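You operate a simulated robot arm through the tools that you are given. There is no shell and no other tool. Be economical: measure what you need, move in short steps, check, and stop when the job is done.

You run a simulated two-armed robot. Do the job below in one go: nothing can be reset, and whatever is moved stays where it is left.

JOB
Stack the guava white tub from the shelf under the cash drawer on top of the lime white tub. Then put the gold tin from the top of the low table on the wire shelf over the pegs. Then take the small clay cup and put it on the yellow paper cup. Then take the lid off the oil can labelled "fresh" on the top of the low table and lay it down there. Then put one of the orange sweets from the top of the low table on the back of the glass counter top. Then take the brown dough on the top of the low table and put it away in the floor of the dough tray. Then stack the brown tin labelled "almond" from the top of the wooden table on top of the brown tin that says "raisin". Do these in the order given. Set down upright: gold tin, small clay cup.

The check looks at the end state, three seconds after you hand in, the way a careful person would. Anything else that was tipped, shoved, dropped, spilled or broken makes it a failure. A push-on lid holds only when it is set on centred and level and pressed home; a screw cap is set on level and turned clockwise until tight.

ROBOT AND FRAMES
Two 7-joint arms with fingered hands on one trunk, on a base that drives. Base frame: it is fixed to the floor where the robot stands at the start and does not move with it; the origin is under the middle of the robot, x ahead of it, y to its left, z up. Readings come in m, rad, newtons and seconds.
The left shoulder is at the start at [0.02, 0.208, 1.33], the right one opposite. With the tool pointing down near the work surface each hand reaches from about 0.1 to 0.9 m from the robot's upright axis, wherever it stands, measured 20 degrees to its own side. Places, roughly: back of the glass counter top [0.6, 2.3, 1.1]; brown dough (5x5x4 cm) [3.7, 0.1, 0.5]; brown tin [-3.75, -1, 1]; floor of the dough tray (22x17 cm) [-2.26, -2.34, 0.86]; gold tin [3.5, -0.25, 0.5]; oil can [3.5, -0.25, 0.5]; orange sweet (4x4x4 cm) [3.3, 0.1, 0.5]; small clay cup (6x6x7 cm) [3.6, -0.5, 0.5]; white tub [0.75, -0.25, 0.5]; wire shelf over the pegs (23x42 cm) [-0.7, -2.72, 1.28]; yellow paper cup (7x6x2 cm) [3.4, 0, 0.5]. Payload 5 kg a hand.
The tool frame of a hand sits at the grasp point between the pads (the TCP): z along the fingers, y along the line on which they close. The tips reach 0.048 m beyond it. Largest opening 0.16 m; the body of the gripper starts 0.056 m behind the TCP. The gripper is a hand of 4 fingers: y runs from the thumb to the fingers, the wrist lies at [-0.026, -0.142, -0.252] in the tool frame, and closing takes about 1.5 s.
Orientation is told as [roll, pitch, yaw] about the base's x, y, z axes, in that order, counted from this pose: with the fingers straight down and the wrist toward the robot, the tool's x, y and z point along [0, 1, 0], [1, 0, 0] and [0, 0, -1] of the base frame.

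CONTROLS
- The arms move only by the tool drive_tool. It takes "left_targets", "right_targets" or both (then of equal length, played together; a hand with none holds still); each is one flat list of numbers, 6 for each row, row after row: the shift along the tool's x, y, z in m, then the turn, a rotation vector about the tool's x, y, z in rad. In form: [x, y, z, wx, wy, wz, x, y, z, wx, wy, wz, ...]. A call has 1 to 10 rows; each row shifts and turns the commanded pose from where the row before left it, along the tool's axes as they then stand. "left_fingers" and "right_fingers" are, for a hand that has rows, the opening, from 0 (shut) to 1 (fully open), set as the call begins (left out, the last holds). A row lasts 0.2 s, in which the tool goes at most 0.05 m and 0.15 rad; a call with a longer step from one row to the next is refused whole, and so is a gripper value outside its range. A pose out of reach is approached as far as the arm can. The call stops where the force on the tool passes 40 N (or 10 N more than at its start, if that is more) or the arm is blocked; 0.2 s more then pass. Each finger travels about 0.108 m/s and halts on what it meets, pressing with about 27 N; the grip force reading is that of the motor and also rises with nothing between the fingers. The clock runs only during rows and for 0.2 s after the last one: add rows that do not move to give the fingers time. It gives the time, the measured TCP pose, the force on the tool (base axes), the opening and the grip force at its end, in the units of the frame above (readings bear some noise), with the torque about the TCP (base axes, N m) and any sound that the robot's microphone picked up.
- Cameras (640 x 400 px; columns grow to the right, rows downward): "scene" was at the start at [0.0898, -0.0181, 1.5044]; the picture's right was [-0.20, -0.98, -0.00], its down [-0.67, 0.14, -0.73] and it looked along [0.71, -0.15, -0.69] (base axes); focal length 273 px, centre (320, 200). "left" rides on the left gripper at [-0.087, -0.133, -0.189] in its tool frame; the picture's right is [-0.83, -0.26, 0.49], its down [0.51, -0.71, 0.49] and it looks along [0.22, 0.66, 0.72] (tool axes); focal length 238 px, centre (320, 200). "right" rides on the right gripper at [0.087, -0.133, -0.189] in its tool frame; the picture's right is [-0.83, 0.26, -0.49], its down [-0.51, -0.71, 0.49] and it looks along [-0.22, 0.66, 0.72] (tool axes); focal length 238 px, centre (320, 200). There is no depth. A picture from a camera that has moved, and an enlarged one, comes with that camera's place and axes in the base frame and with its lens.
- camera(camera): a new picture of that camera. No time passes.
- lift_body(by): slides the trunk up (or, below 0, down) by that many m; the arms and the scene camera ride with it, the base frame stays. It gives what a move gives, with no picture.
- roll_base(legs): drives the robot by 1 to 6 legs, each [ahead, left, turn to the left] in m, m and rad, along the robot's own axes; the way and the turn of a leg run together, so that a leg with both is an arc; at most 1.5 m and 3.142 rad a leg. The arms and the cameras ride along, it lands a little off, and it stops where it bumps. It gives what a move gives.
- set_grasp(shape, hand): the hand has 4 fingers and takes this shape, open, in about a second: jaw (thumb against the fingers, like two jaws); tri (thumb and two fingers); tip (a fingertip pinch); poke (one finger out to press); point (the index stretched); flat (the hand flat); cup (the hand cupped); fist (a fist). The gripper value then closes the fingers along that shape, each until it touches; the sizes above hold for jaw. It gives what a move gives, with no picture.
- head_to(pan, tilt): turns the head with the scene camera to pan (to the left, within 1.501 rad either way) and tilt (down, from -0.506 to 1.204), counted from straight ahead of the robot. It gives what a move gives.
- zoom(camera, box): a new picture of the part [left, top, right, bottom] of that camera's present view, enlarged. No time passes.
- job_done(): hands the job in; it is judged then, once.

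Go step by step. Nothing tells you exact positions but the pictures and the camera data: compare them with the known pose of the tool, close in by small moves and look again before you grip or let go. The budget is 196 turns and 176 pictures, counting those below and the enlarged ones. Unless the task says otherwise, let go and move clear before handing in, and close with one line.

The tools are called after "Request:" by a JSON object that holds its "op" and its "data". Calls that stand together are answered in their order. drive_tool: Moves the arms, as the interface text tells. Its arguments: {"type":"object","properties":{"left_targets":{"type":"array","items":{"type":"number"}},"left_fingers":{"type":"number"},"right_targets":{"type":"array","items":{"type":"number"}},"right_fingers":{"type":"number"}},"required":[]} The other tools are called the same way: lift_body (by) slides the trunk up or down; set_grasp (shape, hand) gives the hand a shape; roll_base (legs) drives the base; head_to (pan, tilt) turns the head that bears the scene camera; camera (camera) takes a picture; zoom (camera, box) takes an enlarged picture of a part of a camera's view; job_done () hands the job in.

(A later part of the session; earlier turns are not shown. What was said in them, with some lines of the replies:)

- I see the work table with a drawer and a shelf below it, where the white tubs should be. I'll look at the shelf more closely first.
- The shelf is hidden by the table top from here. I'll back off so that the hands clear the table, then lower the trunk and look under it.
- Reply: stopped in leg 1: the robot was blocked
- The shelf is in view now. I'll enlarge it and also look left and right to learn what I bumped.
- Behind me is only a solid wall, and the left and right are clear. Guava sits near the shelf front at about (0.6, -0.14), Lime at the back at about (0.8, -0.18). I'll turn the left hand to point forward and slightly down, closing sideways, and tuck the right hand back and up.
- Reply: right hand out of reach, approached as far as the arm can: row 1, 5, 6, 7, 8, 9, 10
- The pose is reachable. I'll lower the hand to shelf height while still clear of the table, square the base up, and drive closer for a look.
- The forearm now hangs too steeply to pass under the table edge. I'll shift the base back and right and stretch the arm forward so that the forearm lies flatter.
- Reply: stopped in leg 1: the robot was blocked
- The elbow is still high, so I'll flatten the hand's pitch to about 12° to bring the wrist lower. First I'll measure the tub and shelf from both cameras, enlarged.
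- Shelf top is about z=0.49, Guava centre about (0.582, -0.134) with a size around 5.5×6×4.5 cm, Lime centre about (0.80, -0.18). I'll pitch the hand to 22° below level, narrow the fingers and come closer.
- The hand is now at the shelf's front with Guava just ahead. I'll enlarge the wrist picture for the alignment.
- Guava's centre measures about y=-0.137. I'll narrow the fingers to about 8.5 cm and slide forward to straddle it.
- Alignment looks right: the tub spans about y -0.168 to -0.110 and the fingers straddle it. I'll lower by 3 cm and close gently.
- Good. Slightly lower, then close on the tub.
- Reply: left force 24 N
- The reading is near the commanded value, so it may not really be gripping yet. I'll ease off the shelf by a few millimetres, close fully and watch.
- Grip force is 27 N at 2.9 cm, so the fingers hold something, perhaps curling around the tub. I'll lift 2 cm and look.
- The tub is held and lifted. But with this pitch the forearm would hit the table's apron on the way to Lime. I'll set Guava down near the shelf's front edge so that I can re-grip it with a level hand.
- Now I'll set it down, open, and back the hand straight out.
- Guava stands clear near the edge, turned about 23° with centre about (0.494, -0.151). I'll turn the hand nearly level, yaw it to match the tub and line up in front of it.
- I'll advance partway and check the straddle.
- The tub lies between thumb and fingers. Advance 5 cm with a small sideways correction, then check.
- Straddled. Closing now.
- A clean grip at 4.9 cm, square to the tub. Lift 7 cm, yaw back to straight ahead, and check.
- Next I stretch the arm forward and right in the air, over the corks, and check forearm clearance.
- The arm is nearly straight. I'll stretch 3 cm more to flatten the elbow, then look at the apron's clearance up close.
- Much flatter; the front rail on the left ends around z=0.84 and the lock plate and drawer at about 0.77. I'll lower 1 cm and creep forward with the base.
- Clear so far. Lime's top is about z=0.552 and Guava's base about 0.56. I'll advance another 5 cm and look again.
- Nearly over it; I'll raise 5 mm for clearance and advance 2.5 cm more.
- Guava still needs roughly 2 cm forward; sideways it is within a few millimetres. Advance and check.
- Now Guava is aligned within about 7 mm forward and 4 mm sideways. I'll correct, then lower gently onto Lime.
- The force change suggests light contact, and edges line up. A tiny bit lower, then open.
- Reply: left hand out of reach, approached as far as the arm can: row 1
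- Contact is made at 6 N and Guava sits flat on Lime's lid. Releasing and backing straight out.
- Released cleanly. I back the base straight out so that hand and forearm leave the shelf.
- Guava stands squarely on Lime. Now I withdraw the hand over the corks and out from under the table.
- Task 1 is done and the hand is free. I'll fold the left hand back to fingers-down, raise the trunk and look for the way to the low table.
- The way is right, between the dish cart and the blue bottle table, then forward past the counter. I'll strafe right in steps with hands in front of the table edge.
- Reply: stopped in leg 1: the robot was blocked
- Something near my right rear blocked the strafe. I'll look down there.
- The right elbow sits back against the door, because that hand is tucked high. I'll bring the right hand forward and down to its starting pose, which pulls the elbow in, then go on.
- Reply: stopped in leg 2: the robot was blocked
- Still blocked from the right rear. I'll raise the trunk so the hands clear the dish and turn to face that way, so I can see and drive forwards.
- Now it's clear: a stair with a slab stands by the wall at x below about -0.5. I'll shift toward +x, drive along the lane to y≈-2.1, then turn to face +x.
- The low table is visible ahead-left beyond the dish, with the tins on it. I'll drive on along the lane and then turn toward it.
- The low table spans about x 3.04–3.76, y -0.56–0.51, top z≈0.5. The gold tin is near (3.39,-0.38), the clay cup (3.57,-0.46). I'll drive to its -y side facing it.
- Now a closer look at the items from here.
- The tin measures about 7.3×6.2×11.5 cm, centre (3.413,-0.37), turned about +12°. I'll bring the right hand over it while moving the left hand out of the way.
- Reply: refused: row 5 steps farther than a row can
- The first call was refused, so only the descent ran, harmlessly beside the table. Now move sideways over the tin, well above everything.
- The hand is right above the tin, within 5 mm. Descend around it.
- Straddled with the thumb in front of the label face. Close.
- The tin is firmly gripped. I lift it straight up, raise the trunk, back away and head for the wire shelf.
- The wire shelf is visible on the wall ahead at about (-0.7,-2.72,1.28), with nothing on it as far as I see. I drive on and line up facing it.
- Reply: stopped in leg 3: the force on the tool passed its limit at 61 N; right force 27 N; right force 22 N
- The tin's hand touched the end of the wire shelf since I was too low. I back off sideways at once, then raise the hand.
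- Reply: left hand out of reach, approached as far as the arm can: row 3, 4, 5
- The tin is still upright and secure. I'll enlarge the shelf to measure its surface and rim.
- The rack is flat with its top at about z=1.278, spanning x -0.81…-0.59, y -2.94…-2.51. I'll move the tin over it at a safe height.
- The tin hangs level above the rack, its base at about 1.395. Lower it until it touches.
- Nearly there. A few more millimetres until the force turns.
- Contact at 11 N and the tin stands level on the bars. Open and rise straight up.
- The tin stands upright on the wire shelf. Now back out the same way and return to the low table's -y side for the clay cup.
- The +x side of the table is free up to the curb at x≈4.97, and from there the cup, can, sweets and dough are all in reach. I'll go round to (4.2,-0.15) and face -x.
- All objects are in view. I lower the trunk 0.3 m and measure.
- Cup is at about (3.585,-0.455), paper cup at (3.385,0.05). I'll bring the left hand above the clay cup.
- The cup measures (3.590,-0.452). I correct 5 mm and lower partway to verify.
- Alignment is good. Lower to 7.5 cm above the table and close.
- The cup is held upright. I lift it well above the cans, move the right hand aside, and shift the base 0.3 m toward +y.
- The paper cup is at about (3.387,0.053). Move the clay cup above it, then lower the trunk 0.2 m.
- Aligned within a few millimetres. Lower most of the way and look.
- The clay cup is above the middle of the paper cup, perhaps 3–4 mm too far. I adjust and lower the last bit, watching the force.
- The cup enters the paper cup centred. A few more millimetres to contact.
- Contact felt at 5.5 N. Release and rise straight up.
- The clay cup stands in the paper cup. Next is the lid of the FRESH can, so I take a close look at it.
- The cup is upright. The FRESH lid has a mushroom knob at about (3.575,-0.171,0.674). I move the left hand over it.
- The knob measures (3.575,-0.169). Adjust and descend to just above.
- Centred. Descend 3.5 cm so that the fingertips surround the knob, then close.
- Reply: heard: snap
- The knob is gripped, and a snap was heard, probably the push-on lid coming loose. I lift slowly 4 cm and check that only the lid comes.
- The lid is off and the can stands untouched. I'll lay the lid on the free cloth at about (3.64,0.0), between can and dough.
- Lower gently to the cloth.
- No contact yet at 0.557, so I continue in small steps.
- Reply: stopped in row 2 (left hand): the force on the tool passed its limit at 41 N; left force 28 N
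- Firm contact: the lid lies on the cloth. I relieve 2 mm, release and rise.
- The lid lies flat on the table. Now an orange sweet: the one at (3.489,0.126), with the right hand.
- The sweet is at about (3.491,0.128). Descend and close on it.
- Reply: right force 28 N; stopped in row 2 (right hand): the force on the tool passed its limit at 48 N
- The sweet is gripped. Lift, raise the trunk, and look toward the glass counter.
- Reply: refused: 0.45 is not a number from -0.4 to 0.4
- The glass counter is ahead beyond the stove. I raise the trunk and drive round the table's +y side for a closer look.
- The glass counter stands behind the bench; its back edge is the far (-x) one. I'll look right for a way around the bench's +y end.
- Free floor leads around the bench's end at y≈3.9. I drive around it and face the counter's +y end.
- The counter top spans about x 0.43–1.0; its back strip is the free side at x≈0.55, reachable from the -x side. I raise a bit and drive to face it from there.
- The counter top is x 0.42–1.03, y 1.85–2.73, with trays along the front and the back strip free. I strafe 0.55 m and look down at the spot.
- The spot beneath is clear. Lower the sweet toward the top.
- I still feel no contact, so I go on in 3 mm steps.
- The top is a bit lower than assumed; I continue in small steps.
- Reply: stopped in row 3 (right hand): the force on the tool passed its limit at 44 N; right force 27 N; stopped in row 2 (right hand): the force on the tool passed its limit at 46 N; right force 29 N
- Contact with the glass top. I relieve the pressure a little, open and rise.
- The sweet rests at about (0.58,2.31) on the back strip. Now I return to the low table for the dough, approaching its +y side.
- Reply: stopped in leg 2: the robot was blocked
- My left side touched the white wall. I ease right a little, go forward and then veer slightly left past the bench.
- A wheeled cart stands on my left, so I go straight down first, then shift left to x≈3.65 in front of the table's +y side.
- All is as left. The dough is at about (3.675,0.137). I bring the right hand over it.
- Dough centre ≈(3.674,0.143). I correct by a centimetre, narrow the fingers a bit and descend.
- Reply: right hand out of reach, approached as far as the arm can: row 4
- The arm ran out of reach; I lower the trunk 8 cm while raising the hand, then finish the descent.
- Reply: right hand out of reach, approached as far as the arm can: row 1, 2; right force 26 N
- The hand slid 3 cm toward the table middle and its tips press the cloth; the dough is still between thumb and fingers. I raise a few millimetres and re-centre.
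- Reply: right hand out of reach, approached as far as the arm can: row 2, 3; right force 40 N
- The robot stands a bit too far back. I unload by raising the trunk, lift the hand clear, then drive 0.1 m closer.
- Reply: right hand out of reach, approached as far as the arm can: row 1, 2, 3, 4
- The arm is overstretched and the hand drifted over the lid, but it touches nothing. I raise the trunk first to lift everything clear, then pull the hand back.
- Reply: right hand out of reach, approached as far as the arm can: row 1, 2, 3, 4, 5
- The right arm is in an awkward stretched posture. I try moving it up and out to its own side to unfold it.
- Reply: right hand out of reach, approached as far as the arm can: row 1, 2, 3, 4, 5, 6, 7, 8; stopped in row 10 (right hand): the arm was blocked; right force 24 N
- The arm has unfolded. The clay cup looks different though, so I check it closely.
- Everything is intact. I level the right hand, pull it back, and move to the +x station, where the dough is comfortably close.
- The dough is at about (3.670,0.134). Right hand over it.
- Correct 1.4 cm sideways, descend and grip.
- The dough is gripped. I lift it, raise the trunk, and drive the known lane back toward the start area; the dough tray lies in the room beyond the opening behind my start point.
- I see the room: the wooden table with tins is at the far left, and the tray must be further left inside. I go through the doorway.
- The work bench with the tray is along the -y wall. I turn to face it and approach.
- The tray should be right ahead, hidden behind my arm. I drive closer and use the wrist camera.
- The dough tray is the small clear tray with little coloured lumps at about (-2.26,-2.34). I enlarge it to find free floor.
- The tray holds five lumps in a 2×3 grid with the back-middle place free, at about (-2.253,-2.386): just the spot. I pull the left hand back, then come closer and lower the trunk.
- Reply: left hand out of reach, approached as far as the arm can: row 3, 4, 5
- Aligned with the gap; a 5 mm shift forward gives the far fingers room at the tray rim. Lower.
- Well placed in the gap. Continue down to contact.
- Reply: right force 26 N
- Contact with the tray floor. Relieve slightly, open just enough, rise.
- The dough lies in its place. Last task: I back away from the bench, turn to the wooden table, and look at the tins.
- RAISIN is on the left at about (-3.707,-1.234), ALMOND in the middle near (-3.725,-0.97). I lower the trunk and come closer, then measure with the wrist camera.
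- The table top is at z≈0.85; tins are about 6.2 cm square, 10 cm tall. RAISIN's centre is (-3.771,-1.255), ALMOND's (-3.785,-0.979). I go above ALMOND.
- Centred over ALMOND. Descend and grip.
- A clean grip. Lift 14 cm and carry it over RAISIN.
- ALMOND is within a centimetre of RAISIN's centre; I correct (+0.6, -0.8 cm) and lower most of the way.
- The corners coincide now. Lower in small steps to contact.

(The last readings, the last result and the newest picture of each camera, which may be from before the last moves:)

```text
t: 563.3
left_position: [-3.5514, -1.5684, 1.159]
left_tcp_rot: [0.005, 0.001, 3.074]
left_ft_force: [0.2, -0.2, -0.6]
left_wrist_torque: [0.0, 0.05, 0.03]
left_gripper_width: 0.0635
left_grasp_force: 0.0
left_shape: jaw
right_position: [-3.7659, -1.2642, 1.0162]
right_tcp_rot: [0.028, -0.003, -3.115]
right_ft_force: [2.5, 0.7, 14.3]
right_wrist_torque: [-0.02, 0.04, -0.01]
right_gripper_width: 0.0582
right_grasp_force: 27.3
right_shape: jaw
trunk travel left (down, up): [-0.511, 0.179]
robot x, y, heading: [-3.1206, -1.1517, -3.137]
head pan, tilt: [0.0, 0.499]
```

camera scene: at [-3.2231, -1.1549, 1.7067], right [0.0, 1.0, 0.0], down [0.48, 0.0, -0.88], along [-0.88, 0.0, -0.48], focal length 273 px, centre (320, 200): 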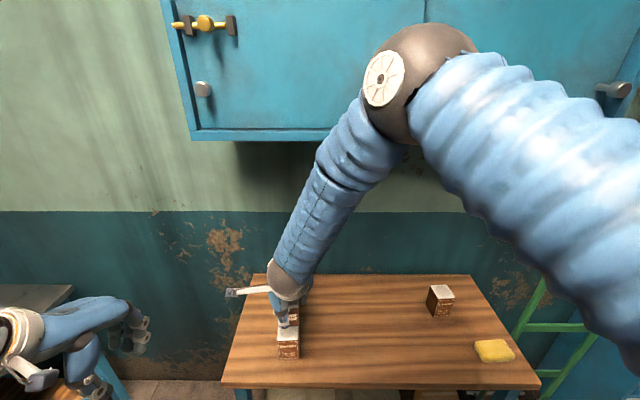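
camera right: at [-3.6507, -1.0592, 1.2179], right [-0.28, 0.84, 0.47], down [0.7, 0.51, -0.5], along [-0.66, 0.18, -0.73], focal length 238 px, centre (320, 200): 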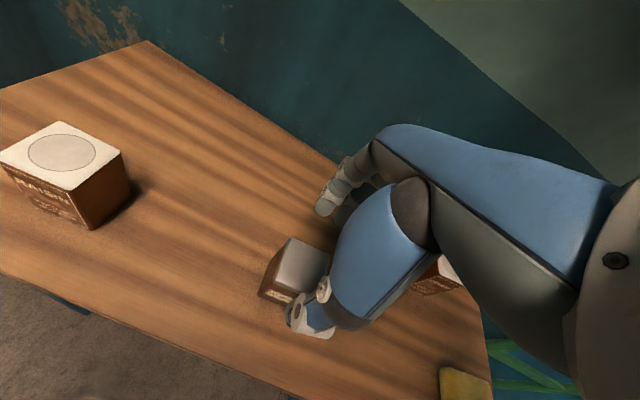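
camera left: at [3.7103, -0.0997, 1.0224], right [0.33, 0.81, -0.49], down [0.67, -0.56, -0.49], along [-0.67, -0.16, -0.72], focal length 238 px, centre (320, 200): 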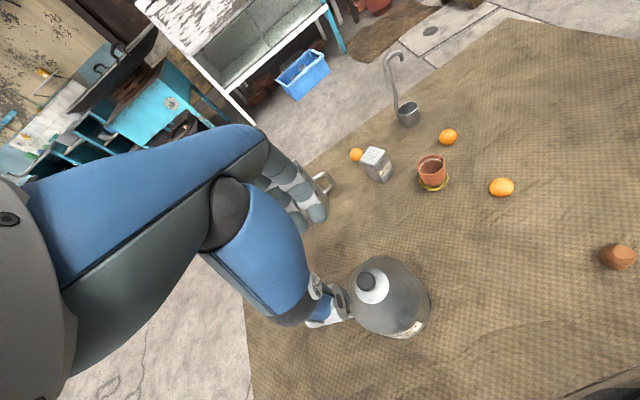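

Contact at 14 N. One last look before letting go.

Request:
{"op": "zoom", "data": {"camera": "right", "box": [180, 170, 400, 330]}}

Request:
{"op": "drive_tool", "data": {"right_targets": [0, 0, -0.001, 0, 0, 0, 0, 0, 0, 0, 0, 0, 0, 0, 0, 0, 0, 0], "right_fingers": 0.58}}

Request:
{"op": "drive_tool", "data": {"right_targets": [0, 0, -0.02, 0, 0, 0, 0, 0, -0.035, 0, 0, 0, 0, 0, -0.04, 0, 0, 0, 0, 0, -0.04, 0, 0, 0, 0, 0, -0.03, 0, 0, 0, 0, -0.04, 0, 0, 0, 0, 0, -0.04, 0, 0, 0, 0]}}

Request:
{"op": "camera", "data": {"camera": "scene"}}

Request:
{"op": "camera", "data": {"camera": "right"}}

```text
2.50 times, centred on (290, 250) of right
camera zoom: at [-3.6308, -1.3436, 1.207], right [-0.28, 0.84, 0.46], down [0.7, 0.51, -0.5], along [-0.66, 0.18, -0.73], focal length 596 px, centre (395, 75)
```

zoom: 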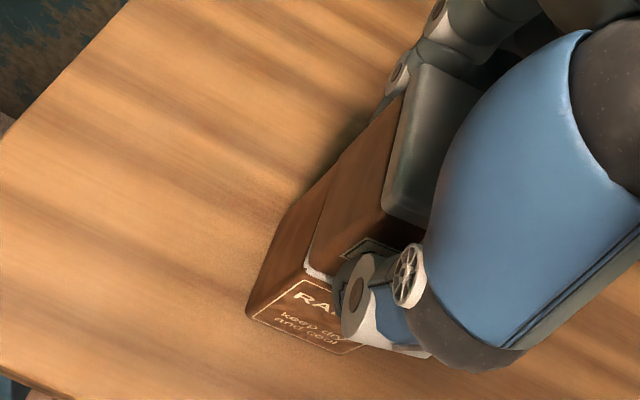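

```text
t: 564.1
left_position: [-3.5536, -1.5695, 1.1597]
left_tcp_rot: [0.005, 0.002, 3.075]
left_ft_force: [0.4, 0.1, -0.4]
left_wrist_torque: [0.02, 0.04, -0.06]
left_gripper_width: 0.0638
left_grasp_force: 0.1
left_shape: jaw
right_position: [-3.7659, -1.2641, 1.0142]
right_tcp_rot: [0.027, 0.004, -3.114]
right_ft_force: [-0.1, 0.1, 0.0]
right_wrist_torque: [-0.01, 0.01, 0.0]
right_gripper_width: 0.092
right_grasp_force: 0.1
right_shape: jaw
trunk travel left (down, up): [-0.511, 0.179]
robot x, y, heading: [-3.1209, -1.1502, -3.137]
head pan, tilt: [0.0, 0.499]
```

```text
t: 565.7
left_position: [-3.5523, -1.5701, 1.1593]
left_tcp_rot: [0.006, 0.0, 3.072]
left_ft_force: [1.0, 0.3, 0.8]
left_wrist_torque: [0.03, 0.11, 0.0]
left_gripper_width: 0.0636
left_grasp_force: 0.1
left_shape: jaw
right_position: [-3.6841, -1.2582, 1.1826]
right_tcp_rot: [0.024, 0.004, -3.116]
right_ft_force: [0.0, -1.0, 0.2]
right_wrist_torque: [0.04, 0.03, 0.0]
right_gripper_width: 0.0927
right_grasp_force: 0.1
right_shape: jaw
trunk travel left (down, up): [-0.511, 0.179]
robot x, y, heading: [-3.1229, -1.1485, -3.133]
head pan, tilt: [0.0, 0.499]
```

```text
6 pictures are left
camera scene: at [-3.2206, -1.1533, 1.7069], right [0.0, 1.0, 0.0], down [0.48, 0.0, -0.88], along [-0.88, 0.0, -0.48], focal length 273 px, centre (320, 200)
```

scene: 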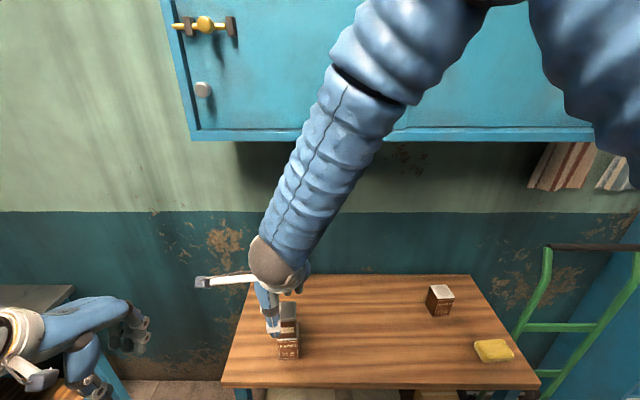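

```text
5 pictures are left
camera right: at [-3.5489, -1.336, 1.3728], right [-0.28, 0.84, 0.47], down [0.7, 0.51, -0.5], along [-0.66, 0.18, -0.73], focal length 238 px, centre (320, 200)
```

right: 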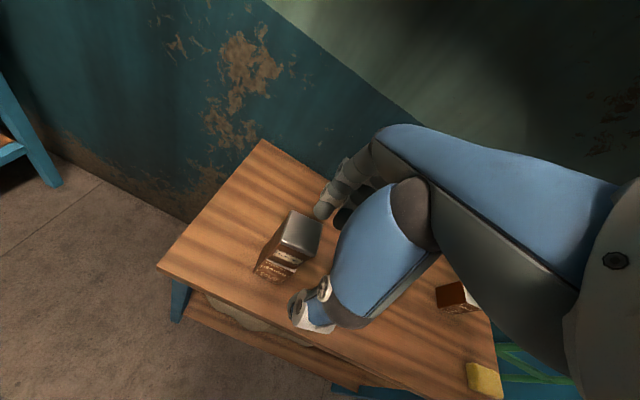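

ALMOND stands squarely on RAISIN. I back the robot clear and hand in.

Request:
{"op": "roll_base", "data": {"legs": [[-0.4, 0, 0]]}}

Request:
{"op": "zoom", "data": {"camera": "scene", "box": [220, 200, 440, 320]}}

```text
t: 568.2
left_position: [-3.1603, -1.5697, 1.1592]
left_tcp_rot: [0.006, 0.0, 3.078]
left_ft_force: [-0.2, 0.5, 0.2]
left_wrist_torque: [-0.02, 0.02, 0.01]
left_gripper_width: 0.0637
left_grasp_force: 0.0
left_shape: jaw
right_position: [-3.2934, -1.2568, 1.1804]
right_tcp_rot: [0.025, 0.004, -3.111]
right_ft_force: [0.2, 0.4, 0.0]
right_wrist_torque: [-0.01, 0.02, -0.01]
right_gripper_width: 0.0923
right_grasp_force: 0.0
right_shape: jaw
trunk travel left (down, up): [-0.511, 0.179]
robot x, y, heading: [-2.7301, -1.1493, -3.135]
head pan, tilt: [0.0, 0.499]
```

```text
2.91 times, centred on (330, 260) of scene
camera zoom: at [-2.8317, -1.1508, 1.7068], right [-0.01, 1.0, 0.0], down [0.48, 0.0, -0.88], along [-0.88, -0.01, -0.48], focal length 794 px, centre (291, 26)
```

zoom: 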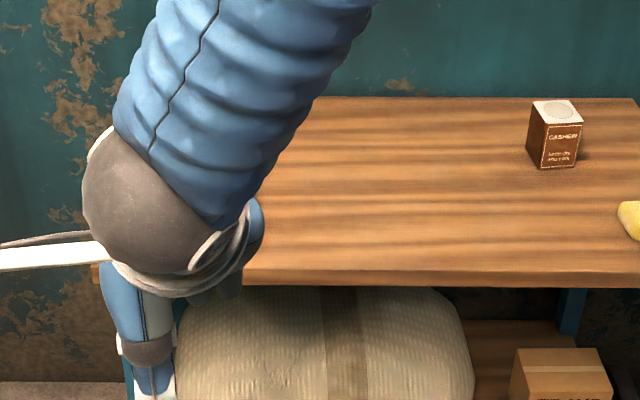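

The robot is clear of the table and all seven steps are finished, so I hand in.

Request:
{"op": "job_done", "data": {}}

```text
The job is handed in.
```

All seven steps were done in the order given, each set-down was seen in a picture afterwards, both hands are empty, and the job is handed in.
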